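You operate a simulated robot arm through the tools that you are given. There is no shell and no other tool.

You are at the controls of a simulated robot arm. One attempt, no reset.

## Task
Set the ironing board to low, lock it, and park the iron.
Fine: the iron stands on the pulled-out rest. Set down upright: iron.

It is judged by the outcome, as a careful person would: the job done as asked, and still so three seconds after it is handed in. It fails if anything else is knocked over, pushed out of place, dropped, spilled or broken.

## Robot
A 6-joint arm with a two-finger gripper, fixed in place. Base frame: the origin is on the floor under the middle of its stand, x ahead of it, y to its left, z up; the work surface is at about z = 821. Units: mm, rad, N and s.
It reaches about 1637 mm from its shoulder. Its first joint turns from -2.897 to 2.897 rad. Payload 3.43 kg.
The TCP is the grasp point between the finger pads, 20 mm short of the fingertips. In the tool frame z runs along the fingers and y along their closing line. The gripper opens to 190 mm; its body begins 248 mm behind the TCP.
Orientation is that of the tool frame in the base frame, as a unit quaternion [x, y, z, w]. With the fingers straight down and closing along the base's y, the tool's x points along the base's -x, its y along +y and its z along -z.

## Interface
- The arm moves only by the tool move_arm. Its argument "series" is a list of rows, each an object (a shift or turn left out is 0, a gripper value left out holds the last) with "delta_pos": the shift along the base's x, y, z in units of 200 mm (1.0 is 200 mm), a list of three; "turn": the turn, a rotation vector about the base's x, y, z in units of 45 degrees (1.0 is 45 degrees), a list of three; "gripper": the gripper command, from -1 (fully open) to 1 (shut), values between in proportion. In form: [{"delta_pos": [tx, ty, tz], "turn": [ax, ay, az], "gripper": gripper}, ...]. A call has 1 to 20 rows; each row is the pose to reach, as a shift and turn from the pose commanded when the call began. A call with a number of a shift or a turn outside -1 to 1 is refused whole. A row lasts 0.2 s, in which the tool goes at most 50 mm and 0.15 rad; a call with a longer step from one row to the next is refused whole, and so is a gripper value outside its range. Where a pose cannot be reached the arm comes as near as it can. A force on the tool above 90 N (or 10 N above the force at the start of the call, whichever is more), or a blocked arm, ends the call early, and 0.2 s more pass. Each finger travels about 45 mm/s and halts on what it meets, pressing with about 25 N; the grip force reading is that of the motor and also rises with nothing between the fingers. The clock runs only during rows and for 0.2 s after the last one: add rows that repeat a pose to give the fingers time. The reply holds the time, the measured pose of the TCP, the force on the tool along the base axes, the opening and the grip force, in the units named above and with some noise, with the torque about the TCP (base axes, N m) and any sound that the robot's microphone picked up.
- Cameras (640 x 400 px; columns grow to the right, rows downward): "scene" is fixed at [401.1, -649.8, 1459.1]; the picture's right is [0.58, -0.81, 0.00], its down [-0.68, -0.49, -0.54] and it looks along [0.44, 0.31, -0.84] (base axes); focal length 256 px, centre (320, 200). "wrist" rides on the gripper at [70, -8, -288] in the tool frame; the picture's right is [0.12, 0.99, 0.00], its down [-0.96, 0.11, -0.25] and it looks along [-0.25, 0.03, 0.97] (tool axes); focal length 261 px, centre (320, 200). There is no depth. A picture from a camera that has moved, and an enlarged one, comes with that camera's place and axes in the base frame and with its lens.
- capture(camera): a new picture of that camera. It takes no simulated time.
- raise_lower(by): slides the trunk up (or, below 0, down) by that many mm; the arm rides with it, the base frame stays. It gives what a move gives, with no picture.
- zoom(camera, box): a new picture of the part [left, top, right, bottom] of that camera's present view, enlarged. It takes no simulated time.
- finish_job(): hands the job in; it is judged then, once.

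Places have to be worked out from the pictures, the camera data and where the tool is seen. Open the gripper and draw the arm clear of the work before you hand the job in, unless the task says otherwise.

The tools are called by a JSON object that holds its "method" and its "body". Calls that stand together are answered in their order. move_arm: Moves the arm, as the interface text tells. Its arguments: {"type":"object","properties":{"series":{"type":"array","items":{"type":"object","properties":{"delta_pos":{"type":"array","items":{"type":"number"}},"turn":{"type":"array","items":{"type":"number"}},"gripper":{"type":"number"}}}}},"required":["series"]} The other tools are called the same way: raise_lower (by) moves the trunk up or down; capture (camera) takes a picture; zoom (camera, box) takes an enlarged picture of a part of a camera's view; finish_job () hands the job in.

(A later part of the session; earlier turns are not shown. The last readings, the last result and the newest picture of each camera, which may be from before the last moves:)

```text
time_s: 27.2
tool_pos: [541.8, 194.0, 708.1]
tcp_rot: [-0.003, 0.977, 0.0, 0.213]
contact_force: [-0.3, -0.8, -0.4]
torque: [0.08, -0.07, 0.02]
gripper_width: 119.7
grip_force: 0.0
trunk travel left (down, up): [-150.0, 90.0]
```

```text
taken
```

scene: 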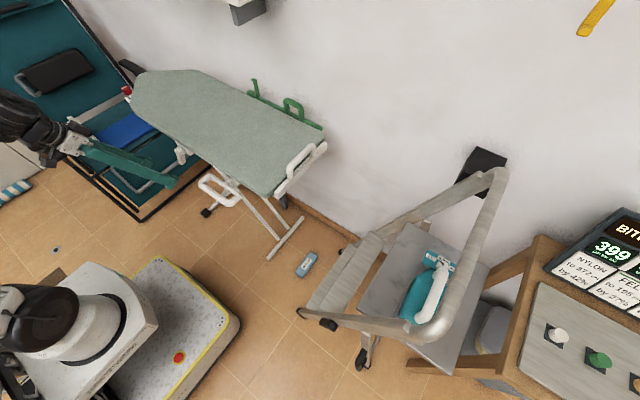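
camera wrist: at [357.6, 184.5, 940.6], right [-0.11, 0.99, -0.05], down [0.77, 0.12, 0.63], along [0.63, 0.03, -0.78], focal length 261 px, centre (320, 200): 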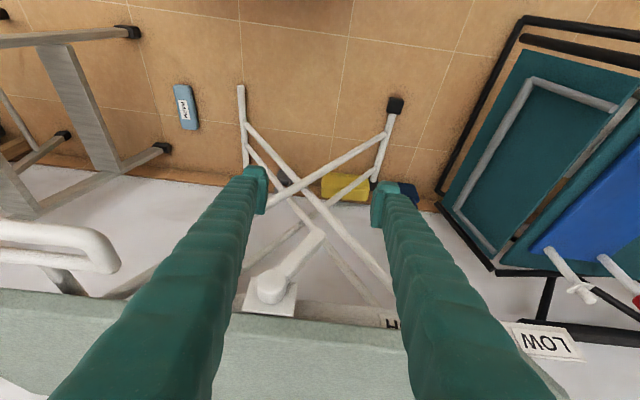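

The lever sits between the two fingers in view. I zoom in for any lock markings near its hub before touching it.

{"method": "zoom", "body": {"camera": "wrist", "box": [220, 200, 420, 340]}}

{"method": "zoom", "body": {"camera": "wrist", "box": [380, 220, 600, 370]}}

```text
2.86 times, centred on (320, 270) of wrist
camera zoom: at [357.6, 184.5, 940.6], right [-0.11, 0.99, -0.05], down [0.77, 0.12, 0.63], along [0.63, 0.03, -0.78], focal length 745 px, centre (320, 0)
```

zoom: 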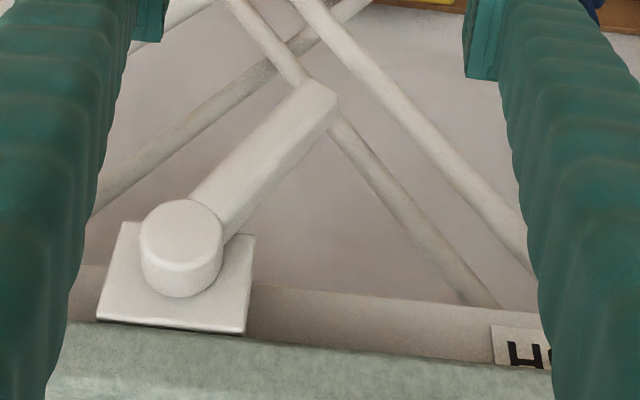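

```text
2.67 times, centred on (490, 295) of wrist
camera zoom: at [357.6, 184.5, 940.6], right [-0.11, 0.99, -0.05], down [0.77, 0.12, 0.63], along [0.63, 0.03, -0.78], focal length 695 px, centre (-133, -53)
```

zoom: 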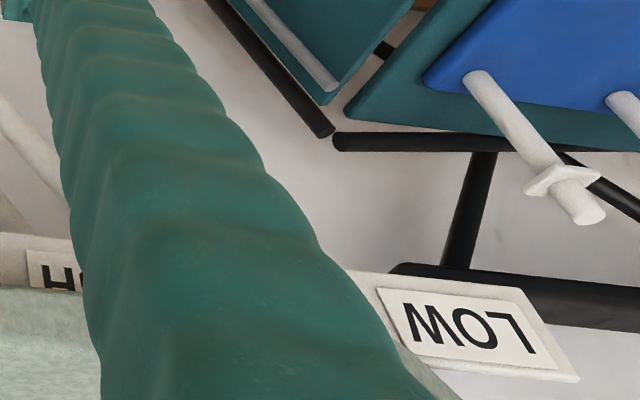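

No markings on the lever. I move forward so the lever lies between the fingers and narrow the opening around it.

{"method": "move_arm", "body": {"series": [{"delta_pos": [0.15, -0.02, 0]}, {"delta_pos": [0.28, -0.03, -0.02]}, {"delta_pos": [0.4, -0.04, -0.03]}, {"delta_pos": [0.43, -0.04, -0.03], "gripper": 0.2}, {"delta_pos": [0.43, -0.04, -0.03]}, {"delta_pos": [0.43, -0.04, -0.03]}]}}

{"method": "capture", "body": {"camera": "wrist"}}

```text
time_s: 28.6
tool_pos: [626.1, 184.7, 698.8]
tcp_rot: [-0.003, 0.977, 0.002, 0.214]
contact_force: [-0.3, -0.2, -0.7]
torque: [0.01, 0.02, -0.02]
gripper_width: 76.1
grip_force: 0.0
trunk travel left (down, up): [-150.0, 90.0]
```

```text
taken
camera wrist: at [441.7, 174.9, 931.3], right [-0.11, 0.99, -0.05], down [0.77, 0.12, 0.63], along [0.63, 0.03, -0.78], focal length 261 px, centre (320, 200)
```

wrist: 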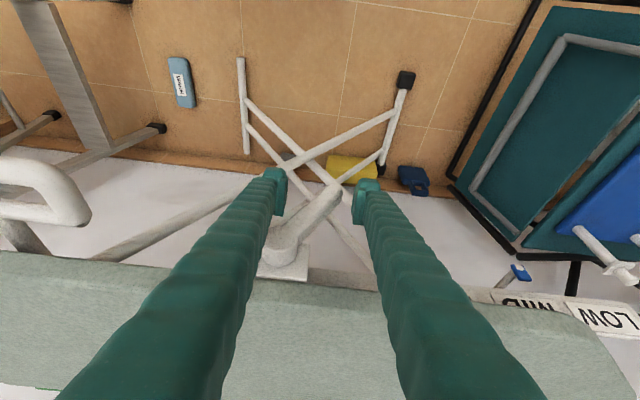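

The lever is straddled and the pointer lies right over MID. I push it toward −y slowly, watching the force.

{"method": "move_arm", "body": {"series": [{"delta_pos": [0, -0.05, 0]}, {"delta_pos": [0, -0.1, 0]}, {"delta_pos": [0, -0.15, 0]}, {"delta_pos": [0, -0.19, 0]}, {"delta_pos": [0, -0.23, 0]}, {"delta_pos": [0, -0.27, 0]}, {"delta_pos": [0, -0.31, 0]}]}}

{"method": "capture", "body": {"camera": "wrist"}}

```text
time_s: 30.2
tool_pos: [627.5, 122.8, 699.1]
tcp_rot: [-0.004, 0.977, 0.001, 0.215]
contact_force: [0.6, 3.4, -1.0]
torque: [-0.14, 0.01, 0.0]
gripper_width: 77.5
grip_force: 1.5
trunk travel left (down, up): [-150.0, 90.0]
```

```text
taken
camera wrist: at [441.7, 113.5, 932.1], right [-0.12, 0.99, -0.05], down [0.77, 0.12, 0.63], along [0.63, 0.03, -0.78], focal length 261 px, centre (320, 200)
```

wrist: 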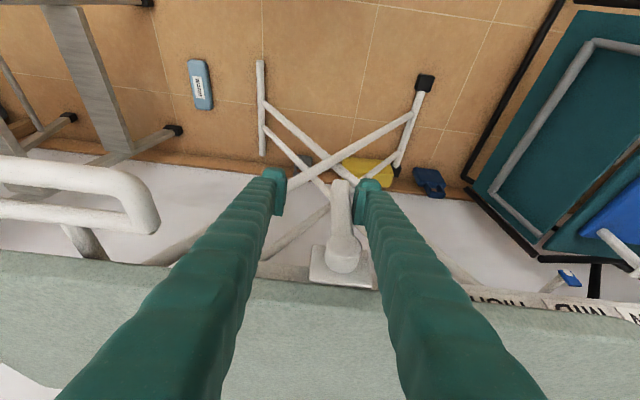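

The lever swings easily (3 N) and is now about vertical. I continue toward −y to find its stop.

{"method": "move_arm", "body": {"series": [{"delta_pos": [0, -0.04, 0]}, {"delta_pos": [0, -0.08, 0]}, {"delta_pos": [0, -0.12, 0]}, {"delta_pos": [0, -0.16, 0]}, {"delta_pos": [0, -0.2, 0]}]}}

{"method": "capture", "body": {"camera": "wrist"}}

```text
time_s: 31.4
tool_pos: [624.9, 83.4, 696.5]
tcp_rot: [-0.004, 0.977, 0.0, 0.212]
contact_force: [-2.3, 53.4, -64.7]
torque: [-4.79, 0.31, 0.4]
gripper_width: 100.5
grip_force: 21.0
trunk travel left (down, up): [-150.0, 90.0]
```

```text
taken
camera wrist: at [441.2, 74.1, 929.3], right [-0.12, 0.99, -0.05], down [0.77, 0.12, 0.62], along [0.63, 0.03, -0.78], focal length 261 px, centre (320, 200)
```

wrist: 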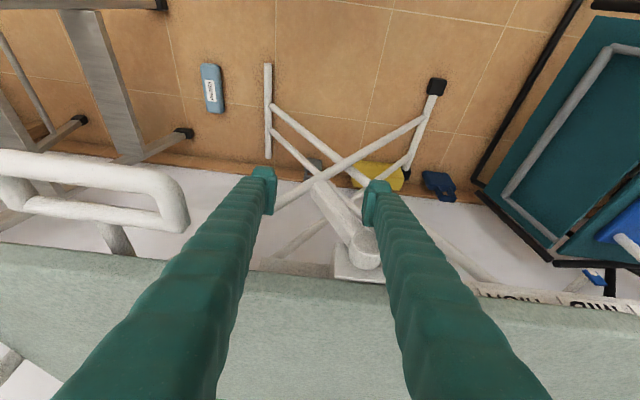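

The lever reached a stop on the −y side (force rose to ~80 N), about 30° the other way. I relieve the pressure, widen and back out, then check board height.

{"method": "move_arm", "body": {"series": [{"delta_pos": [0, 0.05, 0]}, {"delta_pos": [0, 0.12, 0], "gripper": 0}, {"delta_pos": [0, 0.16, 0]}, {"delta_pos": [-0.12, 0.16, 0]}, {"delta_pos": [-0.3, 0.16, 0]}, {"delta_pos": [-0.5, 0.16, 0]}]}}

{"method": "capture", "body": {"camera": "wrist"}}

{"method": "capture", "body": {"camera": "scene"}}

```text
time_s: 32.8
tool_pos: [554.2, 122.1, 726.7]
tcp_rot: [-0.002, 0.978, 0.0, 0.209]
contact_force: [-0.1, 0.5, -0.3]
torque: [0.02, 0.07, 0.01]
gripper_width: 95.0
grip_force: 0.1
out of reach, approached as far as the arm can: row 5, 6
trunk travel left (down, up): [-150.0, 90.0]
```

```text
taken
camera wrist: at [372.3, 113.5, 961.2], right [-0.11, 0.99, -0.05], down [0.78, 0.12, 0.62], along [0.62, 0.03, -0.78], focal length 261 px, centre (320, 200)
```

wrist: 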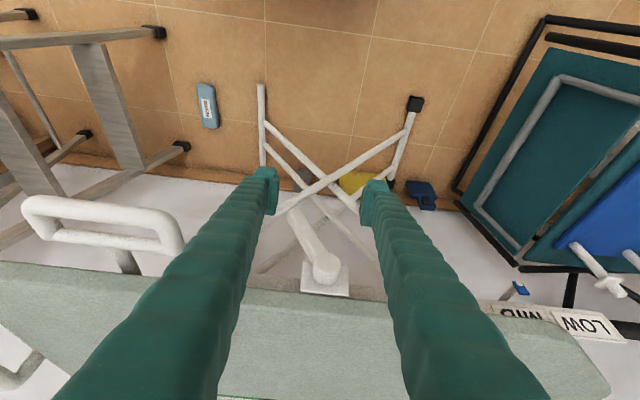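

```text
taken
```

scene: 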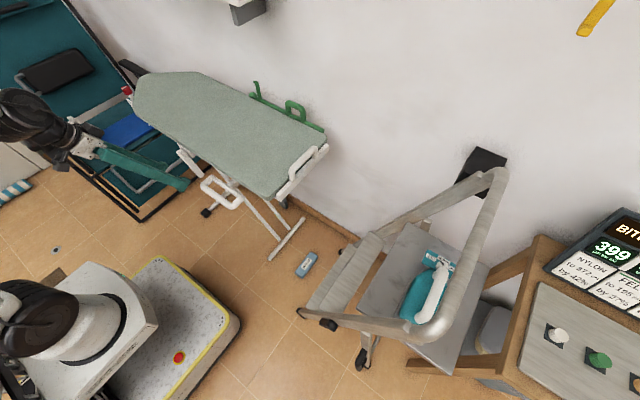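

The board outline shifted by a few pixels, perhaps it rose a little when unlocked. I zoom to check the pointer and board against the earlier view.

{"method": "zoom", "body": {"camera": "scene", "box": [120, 60, 340, 260]}}

{"method": "zoom", "body": {"camera": "wrist", "box": [460, 260, 640, 360]}}

{"method": "zoom", "body": {"camera": "wrist", "box": [240, 180, 400, 310]}}

```text
2.00 times, centred on (230, 160) of scene
camera zoom: at [401.1, -649.8, 1459.1], right [0.58, -0.81, 0.0], down [-0.68, -0.49, -0.54], along [0.44, 0.31, -0.84], focal length 512 px, centre (500, 280)
```

zoom: 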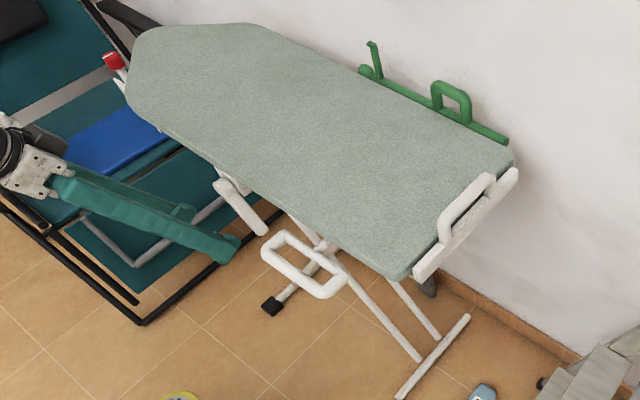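

```text
3.56 times, centred on (550, 310) of wrist
camera zoom: at [372.3, 113.5, 961.2], right [-0.11, 0.99, -0.05], down [0.78, 0.12, 0.62], along [0.62, 0.03, -0.78], focal length 927 px, centre (-498, -191)
```

zoom: 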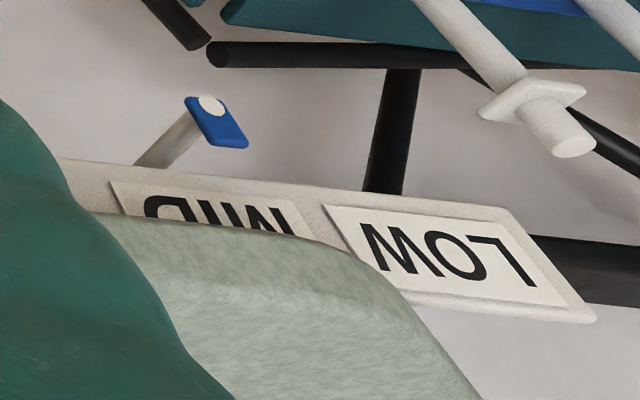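

```text
3.08 times, centred on (320, 245) of wrist
camera zoom: at [372.3, 113.5, 961.2], right [-0.11, 0.99, -0.05], down [0.78, 0.12, 0.62], along [0.62, 0.03, -0.78], focal length 802 px, centre (320, 62)
```

zoom: 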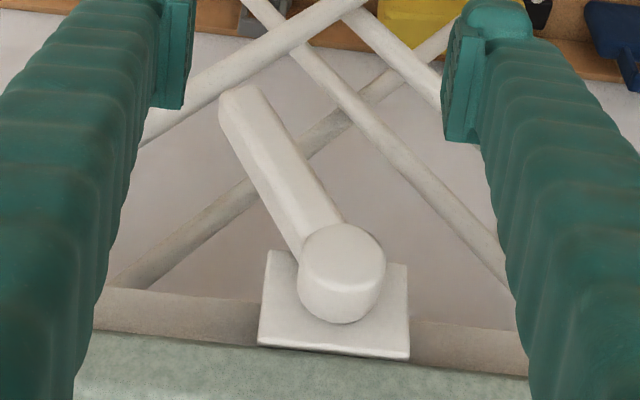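

Comparing triangulations, the board has already shifted slightly down and toward −y (scale moved ≈−14 mm while the pointer stayed), so it is unlocked and moves on an arc. I rise and return over the board centre with fingers closed to press it down.

{"method": "move_arm", "body": {"series": [{"delta_pos": [0, 0, 0.2]}, {"delta_pos": [0, 0, 0.42]}, {"delta_pos": [0, 0, 0.64]}, {"delta_pos": [0, 0.0, 0.86]}, {"delta_pos": [0.1, 0, 1.0], "gripper": 1}]}}

{"method": "move_arm", "body": {"series": [{"delta_pos": [0.15, 0.05, 0.15], "turn": [0, 0.1, 0]}, {"delta_pos": [0.35, 0.1, 0.2], "turn": [0, 0.25, 0]}, {"delta_pos": [0.55, 0.1, 0.2], "turn": [0, 0.4, 0]}, {"delta_pos": [0.75, 0.1, 0.2], "turn": [0, 0.5, 0]}, {"delta_pos": [0.95, 0.1, 0.2], "turn": [0, 0.535, 0]}, {"delta_pos": [1.0, 0.1, 0.2], "turn": [0, 0.535, 0]}]}}

{"method": "capture", "body": {"camera": "scene"}}

```text
time_s: 34.0
tool_pos: [576.3, 126.2, 927.6]
tcp_rot: [-0.003, 0.977, 0.001, 0.215]
contact_force: [-0.1, 0.2, 0.7]
torque: [0.0, 0.01, -0.03]
gripper_width: 60.1
grip_force: 0.1
trunk travel left (down, up): [-150.0, 90.0]
```

```text
time_s: 35.4
tool_pos: [772.3, 144.4, 968.4]
tcp_rot: [-0.003, 1.0, 0.001, 0.005]
contact_force: [0.2, -0.5, 0.1]
torque: [-0.03, 0.0, 0.0]
gripper_width: 0.1
grip_force: 25.1
trunk travel left (down, up): [-150.0, 90.0]
```

```text
taken
```

scene: 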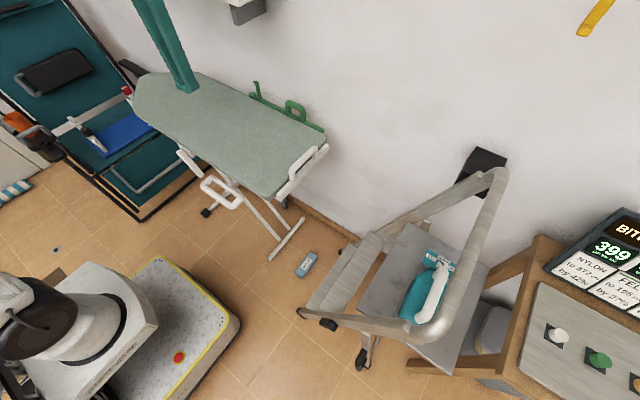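

I move to x≈815, y≈165 and lower to just above the board.

{"method": "move_arm", "body": {"series": [{"delta_pos": [0.1, 0.1, -0.15]}, {"delta_pos": [0.21, 0.1, -0.35]}, {"delta_pos": [0.21, 0.1, -0.5]}, {"delta_pos": [0.21, 0.1, -0.58]}, {"delta_pos": [0.21, 0.1, -0.6]}]}}

{"method": "move_arm", "body": {"series": [{"delta_pos": [0, 0, -0.02]}, {"delta_pos": [0, 0, -0.04]}, {"delta_pos": [0, 0, -0.06]}, {"delta_pos": [0, 0, -0.08]}, {"delta_pos": [0, 0, -0.1]}, {"delta_pos": [0, 0, -0.12]}]}}

```text
time_s: 36.6
tool_pos: [814.2, 164.2, 848.2]
tcp_rot: [-0.002, 1.0, 0.003, 0.007]
contact_force: [-0.7, 0.7, 0.2]
torque: [0.03, 0.01, 0.01]
gripper_width: 0.0
grip_force: 25.0
trunk travel left (down, up): [-150.0, 90.0]
```

```text
time_s: 38.0
tool_pos: [815.4, 163.7, 826.0]
tcp_rot: [-0.004, 1.0, 0.001, 0.009]
contact_force: [2.5, -31.1, 49.9]
torque: [-0.63, 0.58, 0.31]
gripper_width: 6.0
grip_force: 33.9
trunk travel left (down, up): [-150.0, 90.0]
```

The board yields now: contact with fingertip at z≈806, 50 N down and the board dragging the tool toward −y. I continue down while following toward −y.

{"method": "move_arm", "body": {"series": [{"delta_pos": [0, -0.03, -0.01]}, {"delta_pos": [0, -0.05, -0.03]}, {"delta_pos": [0, -0.07, -0.05]}, {"delta_pos": [0, -0.09, -0.07]}, {"delta_pos": [0, -0.11, -0.09]}, {"delta_pos": [0, -0.13, -0.11]}]}}

{"method": "capture", "body": {"camera": "scene"}}

```text
time_s: 39.4
tool_pos: [816.5, 136.5, 802.0]
tcp_rot: [-0.002, 1.0, 0.003, 0.007]
contact_force: [-3.4, -9.7, 15.6]
torque: [-0.19, 0.24, 0.1]
gripper_width: 6.0
grip_force: 34.5
trunk travel left (down, up): [-150.0, 90.0]
```

```text
taken
```

scene: 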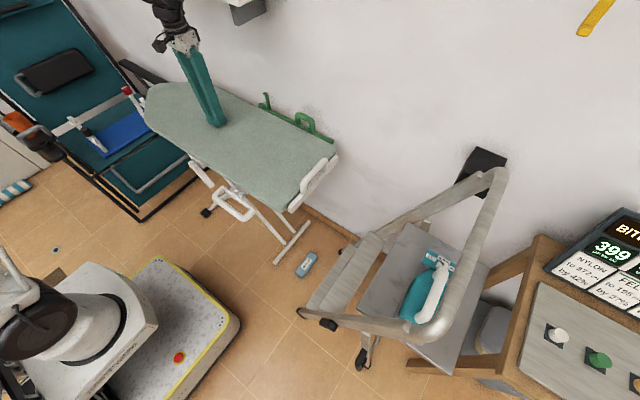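

It moves smoothly with ~16 N; board top is now ≈782. By leg geometry LOW should be near 752, so I press 18 mm more following −y, then inspect the pointer.

{"method": "move_arm", "body": {"series": [{"delta_pos": [0, -0.025, -0.02]}, {"delta_pos": [0, -0.045, -0.04]}, {"delta_pos": [0, -0.07, -0.06]}, {"delta_pos": [0, -0.095, -0.08]}, {"delta_pos": [0, -0.12, -0.1]}]}}

{"method": "capture", "body": {"camera": "wrist"}}

{"method": "zoom", "body": {"camera": "scene", "box": [120, 60, 340, 260]}}

```text
time_s: 40.6
tool_pos: [815.9, 114.1, 781.6]
tcp_rot: [-0.003, 1.0, 0.003, 0.007]
contact_force: [3.3, -1.9, 6.5]
torque: [-0.04, 0.02, 0.07]
gripper_width: 5.9
grip_force: 34.3
trunk travel left (down, up): [-150.0, 90.0]
```

```text
taken
camera wrist: at [741.5, 104.3, 1068.4], right [-0.13, 0.99, 0.0], down [0.96, 0.12, 0.26], along [0.26, 0.04, -0.97], focal length 261 px, centre (320, 200)
```

wrist: 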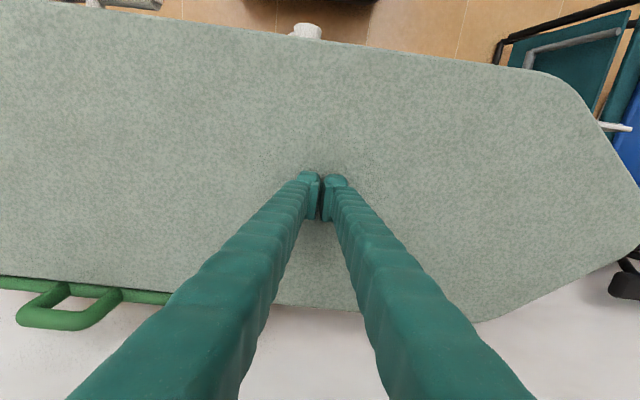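

```text
2.00 times, centred on (230, 160) of scene
camera zoom: at [401.1, -649.8, 1459.1], right [0.58, -0.81, 0.0], down [-0.68, -0.49, -0.54], along [0.44, 0.31, -0.84], focal length 512 px, centre (500, 280)
```

zoom: 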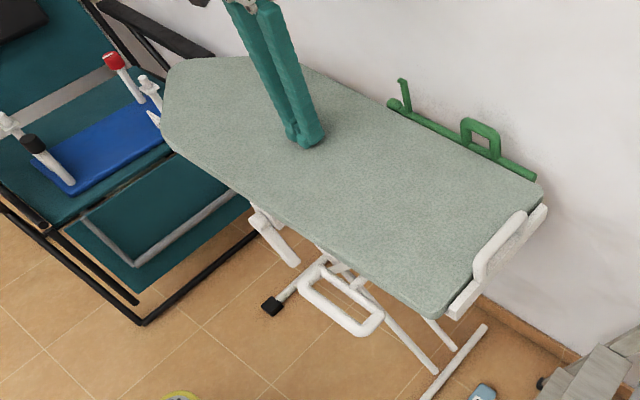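

Force is only ~6 N and it's still moving, no stop yet. I zoom the scene near the nose underside to see if the pointer is visible.

{"method": "zoom", "body": {"camera": "scene", "box": [160, 80, 260, 180]}}

{"method": "zoom", "body": {"camera": "wrist", "box": [460, 20, 640, 140]}}

```text
4.00 times, centred on (210, 130) of scene
camera zoom: at [401.1, -649.8, 1459.1], right [0.58, -0.81, 0.0], down [-0.68, -0.49, -0.54], along [0.44, 0.31, -0.84], focal length 1024 px, centre (760, 480)
```

zoom: 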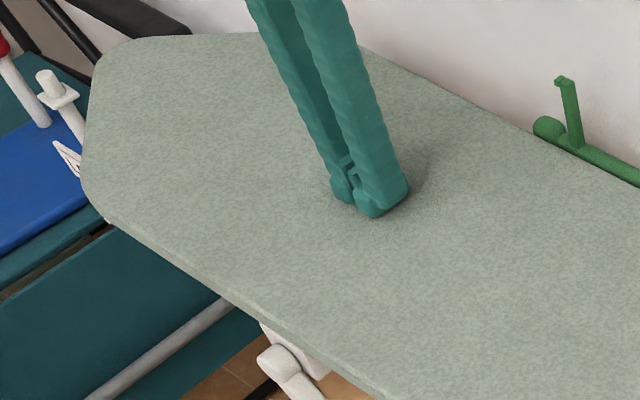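

```text
3.33 times, centred on (550, 80) of wrist
camera zoom: at [741.5, 104.3, 1068.4], right [-0.13, 0.99, 0.0], down [0.96, 0.12, 0.26], along [0.26, 0.04, -0.97], focal length 869 px, centre (-447, 600)
```

zoom: 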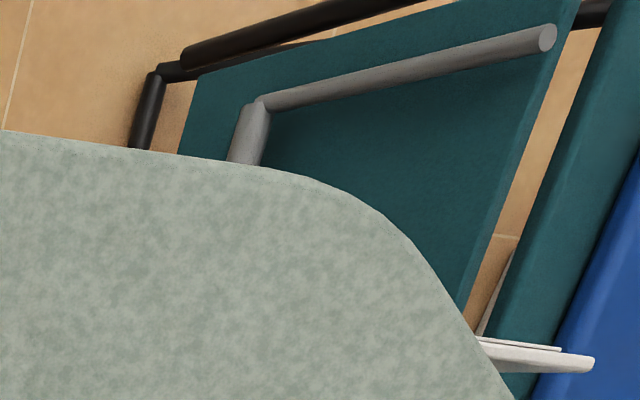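

The pointer is hidden by the board. I lift off and go to the front-left viewpoint to read the scale.

{"method": "move_arm", "body": {"series": [{"delta_pos": [0, 0, 0.1]}, {"delta_pos": [0, 0.05, 0.3]}, {"delta_pos": [-0.1, 0.15, 0.5]}, {"delta_pos": [-0.25, 0.25, 0.7], "turn": [0, -0.15, 0]}, {"delta_pos": [-0.4, 0.35, 0.85], "turn": [0, -0.3, 0]}, {"delta_pos": [-0.6, 0.4, 0.9], "turn": [0, -0.45, 0]}, {"delta_pos": [-0.8, 0.4, 0.9], "turn": [0, -0.6, 0]}, {"delta_pos": [-1.0, 0.4, 0.9], "turn": [0, -0.75, 0]}, {"delta_pos": [-1.0, 0.4, 0.9], "turn": [0, -0.88, 0]}]}}

{"method": "capture", "body": {"camera": "wrist"}}

```text
refused: row 4 steps farther than a row can; nothing moved
```

```text
taken
camera wrist: at [741.5, 104.3, 1068.4], right [-0.13, 0.99, 0.0], down [0.96, 0.12, 0.26], along [0.26, 0.04, -0.97], focal length 261 px, centre (320, 200)
```

wrist: 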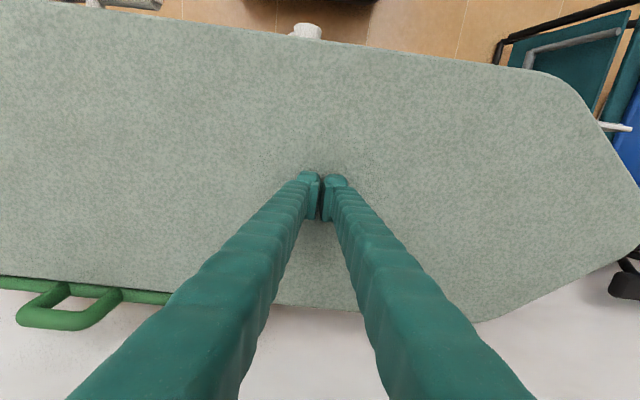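

That call was refused for too long a step; I resend it with shorter steps.

{"method": "move_arm", "body": {"series": [{"delta_pos": [0, 0, 0.1]}, {"delta_pos": [0, 0.05, 0.3]}, {"delta_pos": [-0.1, 0.1, 0.5]}, {"delta_pos": [-0.22, 0.15, 0.65], "turn": [0, -0.12, 0]}, {"delta_pos": [-0.37, 0.22, 0.77], "turn": [0, -0.25, 0]}, {"delta_pos": [-0.53, 0.3, 0.87], "turn": [0, -0.4, 0]}, {"delta_pos": [-0.7, 0.37, 0.9], "turn": [0, -0.55, 0]}, {"delta_pos": [-0.87, 0.4, 0.9], "turn": [0, -0.7, 0]}, {"delta_pos": [-1.0, 0.4, 0.9], "turn": [0, -0.85, 0]}, {"delta_pos": [-1.0, 0.4, 0.9], "turn": [0, -0.88, 0]}]}}

{"method": "capture", "body": {"camera": "wrist"}}

{"method": "zoom", "body": {"camera": "wrist", "box": [360, 60, 560, 190]}}

```text
time_s: 42.8
tool_pos: [613.9, 195.1, 961.4]
tcp_rot: [-0.004, 0.939, 0.002, 0.345]
contact_force: [0.3, 0.1, -0.6]
torque: [0.03, 0.02, -0.01]
gripper_width: 0.0
grip_force: 34.4
trunk travel left (down, up): [-150.0, 90.0]
```

```text
taken
camera wrist: at [374.1, 185.3, 1134.6], right [-0.1, 0.99, -0.08], down [0.57, 0.12, 0.81], along [0.81, 0.04, -0.58], focal length 261 px, centre (320, 200)
```

wrist: 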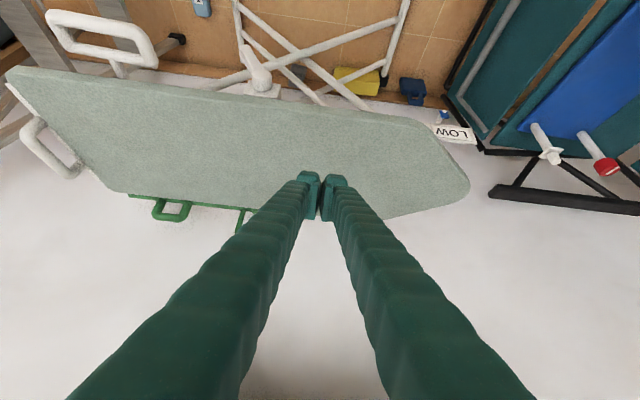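

```text
3.08 times, centred on (460, 125) of wrist
camera zoom: at [374.1, 185.3, 1134.6], right [-0.1, 0.99, -0.08], down [0.57, 0.12, 0.81], along [0.81, 0.04, -0.58], focal length 802 px, centre (-111, 431)
```

zoom: 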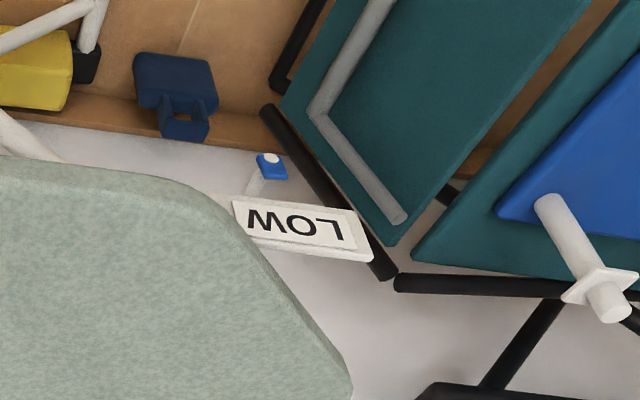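

Pointer is now at y≈430 versus the LOW label centre ≈440, so about 10 mm more is needed (unless a stop comes first). I go back over the board and press further.

{"method": "move_arm", "body": {"series": [{"delta_pos": [0.15, -0.08, 0], "turn": [0, 0.15, 0]}, {"delta_pos": [0.32, -0.16, 0], "turn": [0, 0.3, 0]}, {"delta_pos": [0.49, -0.24, 0], "turn": [0, 0.45, 0]}, {"delta_pos": [0.66, -0.32, 0], "turn": [0, 0.6, 0]}, {"delta_pos": [0.83, -0.4, 0], "turn": [0, 0.75, 0]}, {"delta_pos": [1.0, -0.42, 0], "turn": [0, 0.88, 0]}, {"delta_pos": [1.0, -0.42, -0.2], "turn": [0, 0.88, 0]}, {"delta_pos": [1.0, -0.42, -0.4], "turn": [0, 0.88, 0]}, {"delta_pos": [1.0, -0.42, -0.6], "turn": [0, 0.88, 0]}, {"delta_pos": [1.0, -0.42, -0.78], "turn": [0, 0.88, 0]}, {"delta_pos": [1.0, -0.42, -0.86], "turn": [0, 0.88, 0]}]}}

{"method": "move_arm", "body": {"series": [{"delta_pos": [0, -0.01, -0.02]}, {"delta_pos": [0, -0.03, -0.04]}, {"delta_pos": [0, -0.05, -0.055]}, {"delta_pos": [0, -0.07, -0.07]}, {"delta_pos": [0, -0.09, -0.085]}]}}

```text
time_s: 45.2
tool_pos: [815.4, 109.3, 788.8]
tcp_rot: [-0.003, 1.0, 0.002, 0.007]
contact_force: [-0.8, -0.5, -0.4]
torque: [-0.01, -0.01, 0.0]
gripper_width: 0.0
grip_force: 34.0
trunk travel left (down, up): [-150.0, 90.0]
```

```text
time_s: 46.4
tool_pos: [816.4, 93.7, 775.2]
tcp_rot: [-0.004, 1.0, 0.002, 0.008]
contact_force: [-3.4, 15.9, 26.9]
torque: [0.26, 0.4, -0.14]
gripper_width: 5.8
grip_force: 34.2
trunk travel left (down, up): [-150.0, 90.0]
```

Force is 27 N with a small lag, possibly approaching a stop. I press a few millimetres more without extra −y motion.

{"method": "move_arm", "body": {"series": [{"delta_pos": [0, 0, -0.01]}, {"delta_pos": [0, 0, -0.02]}, {"delta_pos": [0, 0, -0.03]}]}}

```text
time_s: 47.2
tool_pos: [817.5, 93.4, 774.7]
tcp_rot: [-0.001, 1.0, 0.003, 0.011]
contact_force: [-11.7, 15.5, 43.5]
torque: [0.14, 0.7, -0.57]
gripper_width: 5.7
grip_force: 34.0
trunk travel left (down, up): [-150.0, 90.0]
stopped in row 3: the force on the tool passed its limit at 95 N (the readings are from after the stop); the commanded pose is now the measured one
```

A hard stop: 95 N with no further motion at board top ≈755, matching the LOW position. Now I lift off and look at the pointer and lever again from the front.

{"method": "move_arm", "body": {"series": [{"delta_pos": [0, 0, 0.1]}, {"delta_pos": [0, 0.05, 0.3]}, {"delta_pos": [-0.1, 0.1, 0.5]}, {"delta_pos": [-0.22, 0.15, 0.65], "turn": [0, -0.12, 0]}, {"delta_pos": [-0.37, 0.2, 0.77], "turn": [0, -0.25, 0]}, {"delta_pos": [-0.53, 0.2, 0.87], "turn": [0, -0.4, 0]}, {"delta_pos": [-0.7, 0.2, 0.9], "turn": [0, -0.55, 0]}, {"delta_pos": [-0.87, 0.2, 0.9], "turn": [0, -0.7, 0]}, {"delta_pos": [-1.0, 0.2, 0.9], "turn": [0, -0.85, 0], "gripper": -0.26}, {"delta_pos": [-1.0, 0.2, 0.9], "turn": [0, -0.88, 0]}]}}

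{"method": "capture", "body": {"camera": "wrist"}}

{"method": "zoom", "body": {"camera": "wrist", "box": [360, 60, 560, 190]}}

{"method": "capture", "body": {"camera": "scene"}}

```text
time_s: 49.4
tool_pos: [617.1, 132.2, 951.0]
tcp_rot: [-0.003, 0.937, 0.003, 0.349]
contact_force: [0.1, 0.8, -0.1]
torque: [-0.02, 0.01, -0.02]
gripper_width: 51.8
grip_force: 0.0
trunk travel left (down, up): [-150.0, 90.0]
```

```text
taken
camera wrist: at [376.4, 122.5, 1123.1], right [-0.1, 0.99, -0.08], down [0.57, 0.12, 0.82], along [0.82, 0.04, -0.57], focal length 261 px, centre (320, 200)
```

wrist: 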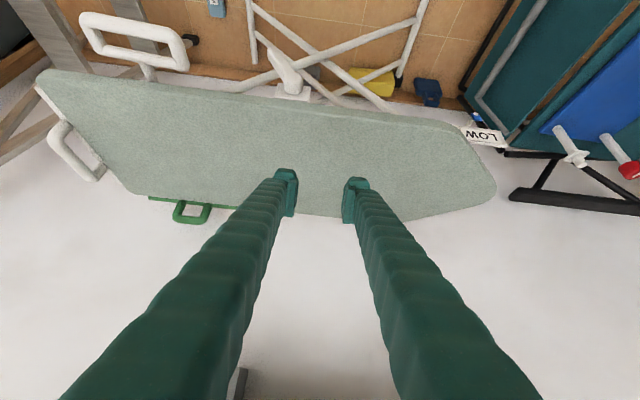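

```text
3.08 times, centred on (460, 125) of wrist
camera zoom: at [376.4, 122.5, 1123.1], right [-0.1, 0.99, -0.08], down [0.57, 0.12, 0.82], along [0.82, 0.04, -0.57], focal length 802 px, centre (-111, 431)
```

zoom: 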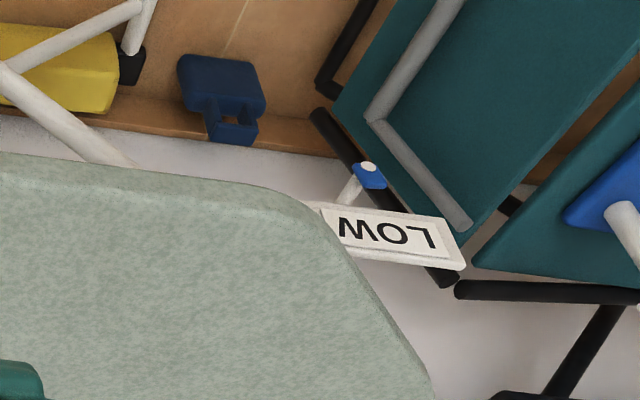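

```text
taken
```

scene: 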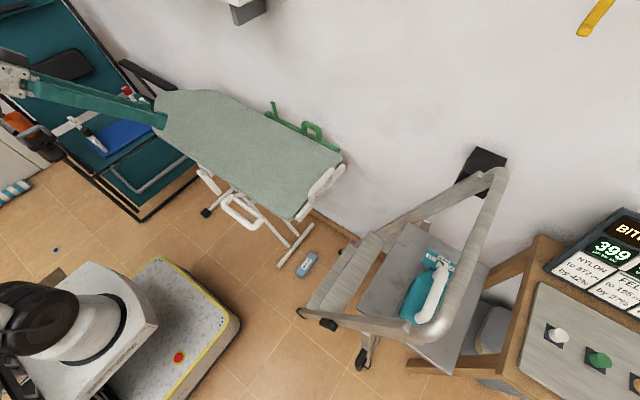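

The pointer (y≈427) is now centred on LOW (y≈431). Next I locate the lever in its new place with a zoom.

{"method": "zoom", "body": {"camera": "wrist", "box": [230, 20, 350, 120]}}

{"method": "zoom", "body": {"camera": "scene", "box": [170, 130, 290, 250]}}

```text
4.00 times, centred on (290, 70) of wrist
camera zoom: at [376.4, 122.5, 1123.1], right [-0.1, 0.99, -0.08], down [0.57, 0.12, 0.82], along [0.82, 0.04, -0.57], focal length 1043 px, centre (440, 720)
```

zoom: 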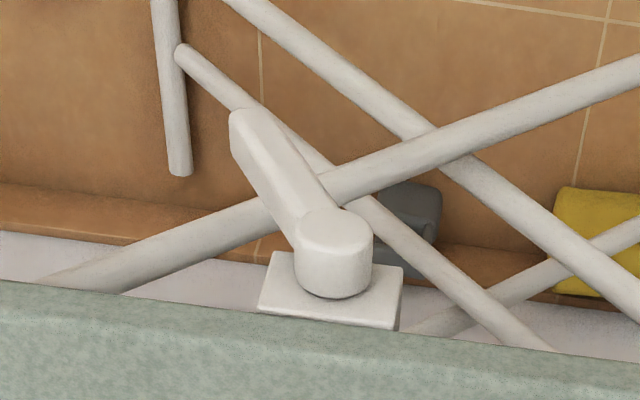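

```text
3.33 times, centred on (230, 190) of scene
camera zoom: at [401.1, -649.8, 1459.1], right [0.58, -0.81, 0.0], down [-0.68, -0.49, -0.54], along [0.44, 0.31, -0.84], focal length 853 px, centre (620, 233)
```

zoom: 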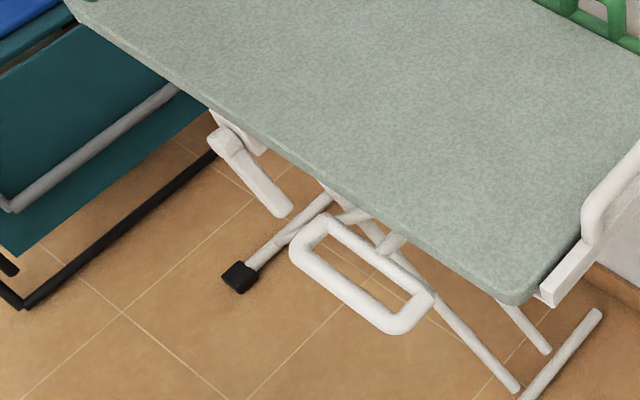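

Lever hub is at ≈(637, 71, 700) with its tip at ≈(634, 18, 610). To reach comfortably at that lower height I slide the trunk down 70 mm.

{"method": "raise_lower", "body": {"by": -70}}

```text
time_s: 50.5
tool_pos: [618.2, 133.3, 880.8]
tcp_rot: [-0.002, 0.938, 0.003, 0.348]
contact_force: [0.8, -0.2, -0.3]
torque: [-0.03, 0.02, -0.04]
gripper_width: 119.5
grip_force: 0.1
trunk travel left (down, up): [-80.0, 160.0]
```

Now I back off to x≈545, centre on y≈45 and descend to lever height with 25° tilt.

{"method": "move_arm", "body": {"series": [{"delta_pos": [-0.15, -0.12, -0.05], "turn": [0, 0.1, 0]}, {"delta_pos": [-0.28, -0.24, -0.12], "turn": [0, 0.2, 0]}, {"delta_pos": [-0.36, -0.36, -0.25], "turn": [0, 0.35, 0]}, {"delta_pos": [-0.36, -0.44, -0.45], "turn": [0, 0.35, 0]}, {"delta_pos": [-0.36, -0.44, -0.65], "turn": [0, 0.35, 0]}, {"delta_pos": [-0.36, -0.44, -0.85], "turn": [0, 0.35, 0]}, {"delta_pos": [-0.36, -0.44, -1.0], "turn": [0, 0.35, 0]}]}}

{"method": "capture", "body": {"camera": "wrist"}}

```text
time_s: 52.1
tool_pos: [548.5, 45.8, 686.1]
tcp_rot: [-0.003, 0.977, 0.003, 0.215]
contact_force: [0.2, -0.5, 0.6]
torque: [0.03, -0.08, 0.0]
gripper_width: 119.6
grip_force: 0.0
out of reach, approached as far as the arm can: row 7
trunk travel left (down, up): [-80.0, 160.0]
```

```text
taken
camera wrist: at [364.3, 35.3, 917.5], right [-0.11, 0.99, -0.05], down [0.77, 0.12, 0.63], along [0.63, 0.04, -0.78], focal length 261 px, centre (320, 200)
```

wrist: 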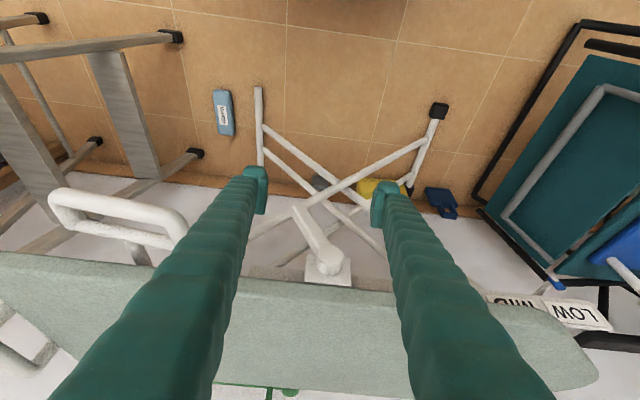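

The lever is centred between the fingers. I move forward and down to straddle it, then narrow the opening.

{"method": "move_arm", "body": {"series": [{"delta_pos": [0.15, 0, -0.03]}, {"delta_pos": [0.28, 0, -0.08]}, {"delta_pos": [0.36, 0, -0.13]}, {"delta_pos": [0.4, 0, -0.17], "gripper": 0.1}, {"delta_pos": [0.4, 0, -0.17]}, {"delta_pos": [0.4, 0, -0.17]}]}}

{"method": "capture", "body": {"camera": "wrist"}}

```text
time_s: 53.5
tool_pos: [629.3, 44.7, 651.0]
tcp_rot: [-0.002, 0.976, 0.003, 0.217]
contact_force: [0.5, -1.3, -0.8]
torque: [0.01, 0.0, -0.01]
gripper_width: 85.8
grip_force: 0.1
trunk travel left (down, up): [-80.0, 160.0]
```

```text
taken
camera wrist: at [442.6, 35.0, 882.8], right [-0.11, 0.99, -0.05], down [0.77, 0.12, 0.63], along [0.63, 0.04, -0.77], focal length 261 px, centre (320, 200)
```

wrist: 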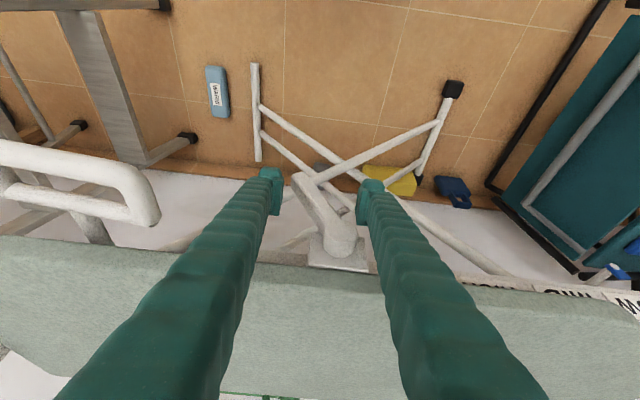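

The lever is straddled. I push it toward +y past vertical while leaning the tool with it, stopping short of the end to check.

{"method": "move_arm", "body": {"series": [{"delta_pos": [0, 0.075, 0]}, {"delta_pos": [0, 0.15, 0]}, {"delta_pos": [0, 0.225, 0]}, {"delta_pos": [0, 0.295, 0]}, {"delta_pos": [0, 0.325, 0.02], "turn": [0.167, 0, 0]}, {"delta_pos": [0, 0.355, 0.046], "turn": [0.333, 0, 0]}, {"delta_pos": [0, 0.378, 0.077], "turn": [0.5, 0, 0]}]}}

{"method": "capture", "body": {"camera": "wrist"}}

```text
time_s: 55.3
tool_pos: [586.8, 96.6, 640.3]
tcp_rot: [-0.002, 0.975, 0.151, 0.166]
contact_force: [-0.1, -0.1, -0.1]
torque: [-0.03, -0.02, -0.01]
gripper_width: 85.5
grip_force: 0.0
out of reach, approached as far as the arm can: row 6
trunk travel left (down, up): [-80.0, 160.0]
stopped in row 7: the arm was blocked; the commanded pose is now the measured one
```

```text
taken
camera wrist: at [429.5, 7.3, 874.6], right [-0.17, 0.95, 0.25], down [0.82, -0.01, 0.57], along [0.54, 0.3, -0.78], focal length 261 px, centre (320, 200)
```

wrist: 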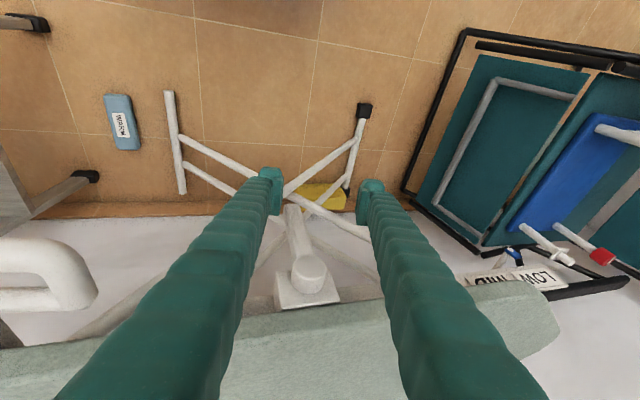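

The lever is now about vertical and the arm ran out of range with the lean. I restore the un-leaned orientation, engaging the lever only with the fingertips.

{"method": "move_arm", "body": {"series": [{"delta_pos": [0.03, 0.0, 0.0], "turn": [-0.12, -0.04, -0.027]}, {"delta_pos": [0.06, 0.0, 0.0], "turn": [-0.245, -0.085, -0.055]}, {"delta_pos": [0.1, 0.0, 0.0], "turn": [-0.369, -0.128, -0.083]}, {"delta_pos": [0.125, 0.0, 0.0], "turn": [-0.369, -0.128, -0.083]}]}}

{"method": "capture", "body": {"camera": "wrist"}}

```text
time_s: 56.3
tool_pos: [612.8, 96.3, 641.5]
tcp_rot: [-0.001, 0.976, 0.004, 0.218]
contact_force: [1.3, -0.1, 0.5]
torque: [0.11, 0.1, 0.09]
gripper_width: 85.6
grip_force: 0.0
out of reach, approached as far as the arm can: row 3
trunk travel left (down, up): [-80.0, 160.0]
```

```text
taken
camera wrist: at [427.7, 86.9, 871.8], right [-0.11, 0.99, -0.04], down [0.77, 0.11, 0.63], along [0.63, 0.04, -0.77], focal length 261 px, centre (320, 200)
```

wrist: 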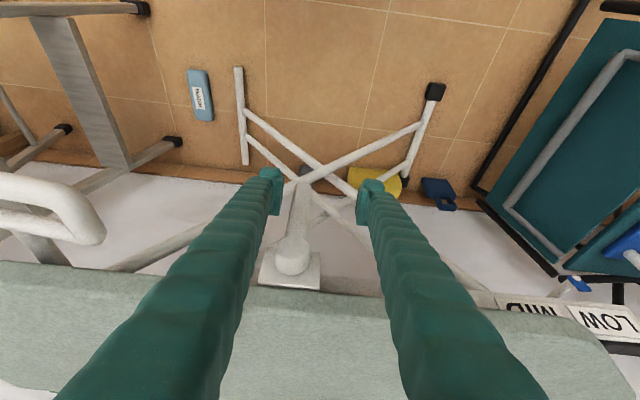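

Now straddling with the lever vertical. I push toward +y in small steps with the fingertips.

{"method": "move_arm", "body": {"series": [{"delta_pos": [0, 0.03, 0]}, {"delta_pos": [0, 0.06, 0]}, {"delta_pos": [0, 0.09, 0]}, {"delta_pos": [0, 0.12, 0]}, {"delta_pos": [0, 0.14, 0]}]}}

{"method": "capture", "body": {"camera": "wrist"}}

```text
time_s: 57.5
tool_pos: [615.1, 126.0, 640.4]
tcp_rot: [-0.002, 0.976, 0.003, 0.217]
contact_force: [-0.1, -0.6, -1.1]
torque: [-0.02, 0.0, -0.04]
gripper_width: 85.5
grip_force: 0.0
trunk travel left (down, up): [-80.0, 160.0]
```

```text
taken
camera wrist: at [428.1, 115.0, 871.7], right [-0.11, 0.99, -0.05], down [0.77, 0.12, 0.63], along [0.63, 0.04, -0.77], focal length 261 px, centre (320, 200)
```

wrist: 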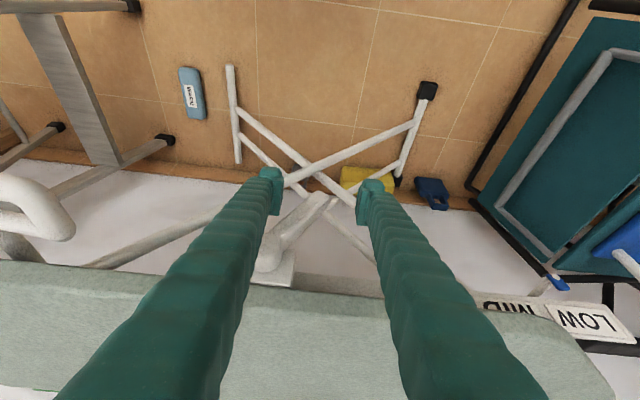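

The lever seems to have swung over to its +y end on its own (force 0). I zoom to verify its angle and the pointer.

{"method": "zoom", "body": {"camera": "wrist", "box": [220, 160, 400, 310]}}

{"method": "zoom", "body": {"camera": "wrist", "box": [460, 250, 640, 350]}}

{"method": "zoom", "body": {"camera": "scene", "box": [130, 90, 350, 270]}}

```text
2.67 times, centred on (310, 235) of wrist
camera zoom: at [428.1, 115.0, 871.7], right [-0.11, 0.99, -0.05], down [0.77, 0.12, 0.63], along [0.63, 0.04, -0.77], focal length 695 px, centre (347, 107)
```

zoom: 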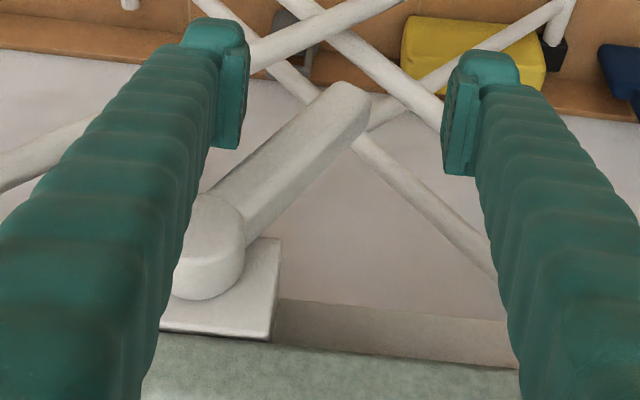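

```text
3.56 times, centred on (550, 300) of wrist
camera zoom: at [428.1, 115.0, 871.7], right [-0.11, 0.99, -0.05], down [0.77, 0.12, 0.63], along [0.63, 0.04, -0.77], focal length 927 px, centre (-498, -156)
```

zoom: 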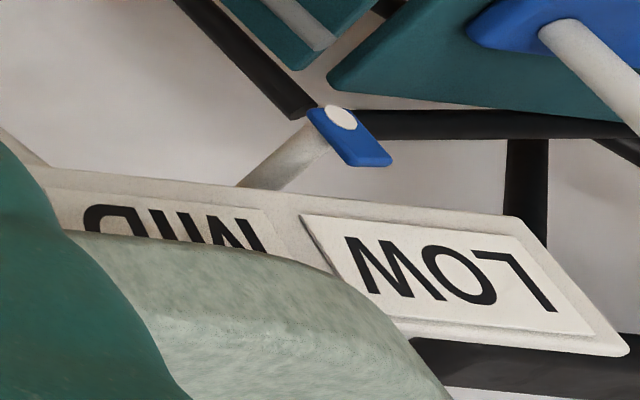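

```text
2.22 times, centred on (240, 180) of scene
camera zoom: at [401.1, -649.8, 1459.1], right [0.58, -0.81, 0.0], down [-0.68, -0.49, -0.54], along [0.44, 0.31, -0.84], focal length 569 px, centre (498, 244)
```

zoom: 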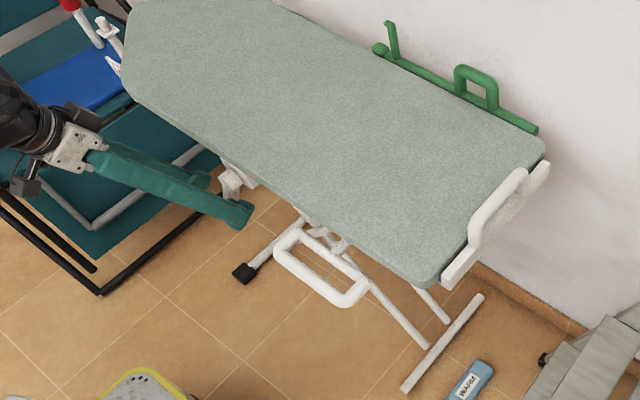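

The lever rests at its +y end and the pointer appears on LOW. I back out diagonally (−x and up) to avoid brushing the hub.

{"method": "move_arm", "body": {"series": [{"delta_pos": [-0.08, 0, 0.05]}, {"delta_pos": [-0.18, 0, 0.13]}, {"delta_pos": [-0.27, 0, 0.25]}, {"delta_pos": [-0.3, 0, 0.4]}, {"delta_pos": [-0.3, 0, 0.6]}, {"delta_pos": [-0.3, 0, 0.8]}, {"delta_pos": [-0.3, 0, 1.0]}]}}

{"method": "capture", "body": {"camera": "scene"}}

{"method": "capture", "body": {"camera": "wrist"}}

```text
time_s: 59.1
tool_pos: [551.8, 125.5, 840.1]
tcp_rot: [-0.002, 0.976, 0.003, 0.217]
contact_force: [-0.2, 0.4, 0.2]
torque: [-0.02, 0.06, -0.01]
gripper_width: 85.4
grip_force: 0.0
trunk travel left (down, up): [-80.0, 160.0]
```

```text
taken
```

scene: 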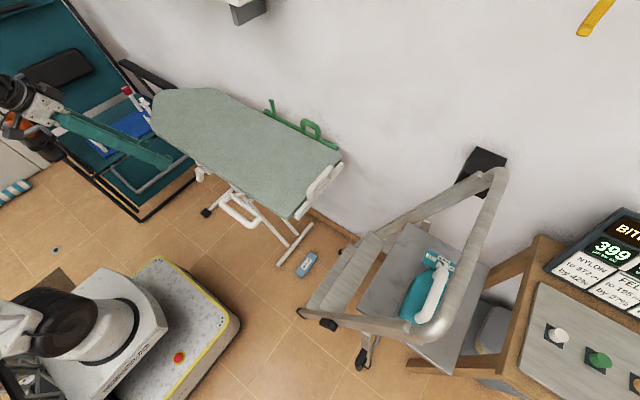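

```text
taken
camera wrist: at [365.7, 115.1, 1072.0], right [-0.11, 0.99, -0.05], down [0.77, 0.12, 0.63], along [0.63, 0.04, -0.77], focal length 261 px, centre (320, 200)
```

wrist: 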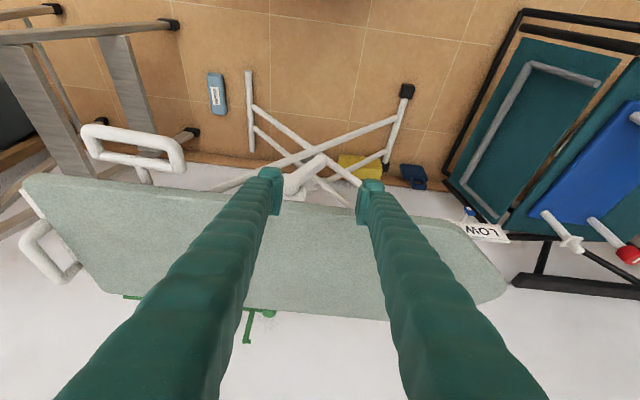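

I compare the board's place again: zooming the pointer and the label from this higher view.

{"method": "zoom", "body": {"camera": "wrist", "box": [430, 190, 530, 260]}}

{"method": "zoom", "body": {"camera": "scene", "box": [130, 70, 350, 250]}}

```text
5.71 times, centred on (480, 225) of wrist
camera zoom: at [365.7, 115.1, 1072.0], right [-0.11, 0.99, -0.05], down [0.77, 0.12, 0.63], along [0.63, 0.04, -0.77], focal length 1489 px, centre (-594, 57)
```

zoom: 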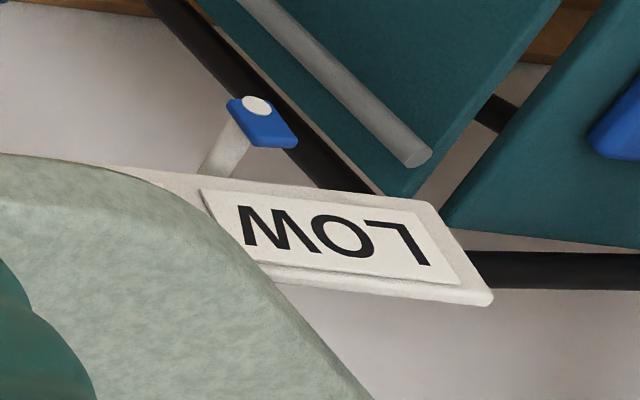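

```text
2.22 times, centred on (240, 160) of scene
camera zoom: at [401.1, -649.8, 1459.1], right [0.58, -0.81, 0.0], down [-0.68, -0.49, -0.54], along [0.44, 0.31, -0.84], focal length 569 px, centre (498, 289)
```

zoom: 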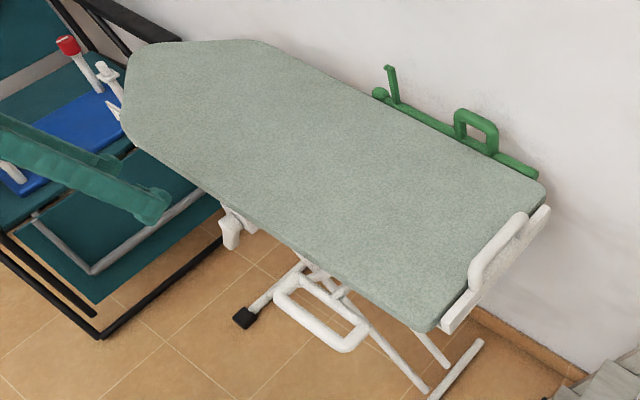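

The estimates suggest the board may have crept a few mm up when I moved the lever. I test by pressing on the top again: fingers closed, over (815, 95).

{"method": "move_arm", "body": {"series": [{"delta_pos": [0.1, -0.02, 0.2], "turn": [0, 0.05, 0], "gripper": 1}, {"delta_pos": [0.25, -0.05, 0.35], "turn": [0, 0.15, 0]}, {"delta_pos": [0.45, -0.08, 0.4], "turn": [0, 0.27, 0]}, {"delta_pos": [0.65, -0.11, 0.4], "turn": [0, 0.4, 0]}, {"delta_pos": [0.85, -0.15, 0.4], "turn": [0, 0.5, 0]}, {"delta_pos": [1.0, -0.15, 0.4], "turn": [0, 0.56, 0]}]}}

{"method": "move_arm", "body": {"series": [{"delta_pos": [0.15, 0, -0.1]}, {"delta_pos": [0.315, 0, -0.2]}, {"delta_pos": [0.315, 0, -0.4]}, {"delta_pos": [0.315, 0, -0.55]}, {"delta_pos": [0.315, 0, -0.63]}]}}

{"method": "move_arm", "body": {"series": [{"delta_pos": [0, 0, -0.015]}, {"delta_pos": [0, 0, -0.03]}, {"delta_pos": [0, 0, -0.045]}, {"delta_pos": [0, 0, -0.06]}]}}

```text
time_s: 60.5
tool_pos: [754.9, 95.3, 922.3]
tcp_rot: [-0.002, 1.0, 0.004, 0.0]
contact_force: [-0.8, -0.1, 1.1]
torque: [0.0, -0.21, -0.03]
gripper_width: 0.4
grip_force: 25.0
trunk travel left (down, up): [-80.0, 160.0]
```

```text
time_s: 61.7
tool_pos: [818.4, 95.8, 794.5]
tcp_rot: [-0.001, 1.0, 0.002, -0.001]
contact_force: [-0.1, 0.6, -0.3]
torque: [-0.03, -0.06, 0.0]
gripper_width: 0.2
grip_force: 25.0
trunk travel left (down, up): [-80.0, 160.0]
```

```text
time_s: 62.7
tool_pos: [817.0, 94.4, 782.5]
tcp_rot: [-0.001, 1.0, 0.003, -0.001]
contact_force: [-0.5, 0.4, -0.9]
torque: [0.0, -0.02, -0.02]
gripper_width: 0.1
grip_force: 24.4
trunk travel left (down, up): [-80.0, 160.0]
```

No contact yet with fingertips at ≈762. I continue in small steps.

{"method": "move_arm", "body": {"series": [{"delta_pos": [0, 0, -0.01]}, {"delta_pos": [0, 0, -0.02]}]}}

{"method": "move_arm", "body": {"series": [{"delta_pos": [0, 0, -0.01]}, {"delta_pos": [0, 0, -0.015]}]}}

```text
time_s: 63.3
tool_pos: [816.3, 93.7, 779.4]
tcp_rot: [0.0, 1.0, 0.002, 0.0]
contact_force: [1.5, -5.2, 13.2]
torque: [-0.18, -0.02, 0.13]
gripper_width: 5.9
grip_force: 34.0
trunk travel left (down, up): [-80.0, 160.0]
```

```text
time_s: 63.9
tool_pos: [816.5, 95.0, 776.3]
tcp_rot: [-0.001, 1.0, 0.002, -0.001]
contact_force: [0.8, -11.8, 20.3]
torque: [-0.49, 0.01, -0.01]
gripper_width: 0.0
grip_force: 34.2
trunk travel left (down, up): [-80.0, 160.0]
```

Force only rises slowly (13→20 N over 3 mm), so the board may still be moving. I press further to find where it stops.

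{"method": "move_arm", "body": {"series": [{"delta_pos": [0, -0.005, -0.01]}, {"delta_pos": [0, -0.01, -0.02]}]}}

{"method": "move_arm", "body": {"series": [{"delta_pos": [0, -0.005, -0.01]}, {"delta_pos": [0, -0.01, -0.02]}]}}

```text
time_s: 64.5
tool_pos: [815.3, 93.8, 775.6]
tcp_rot: [-0.001, 1.0, 0.004, 0.001]
contact_force: [-4.1, -1.9, 44.7]
torque: [-0.19, 0.1, -0.35]
gripper_width: 6.1
grip_force: 34.1
trunk travel left (down, up): [-80.0, 160.0]
```

```text
time_s: 65.1
tool_pos: [817.7, 93.4, 774.9]
tcp_rot: [0.0, 1.0, 0.005, 0.004]
contact_force: [-17.4, 16.9, 44.0]
torque: [0.08, 0.53, -0.26]
gripper_width: 6.0
grip_force: 33.9
trunk travel left (down, up): [-80.0, 160.0]
stopped in row 2: the force on the tool passed its limit at 93 N (the readings are from after the stop); the commanded pose is now the measured one
```

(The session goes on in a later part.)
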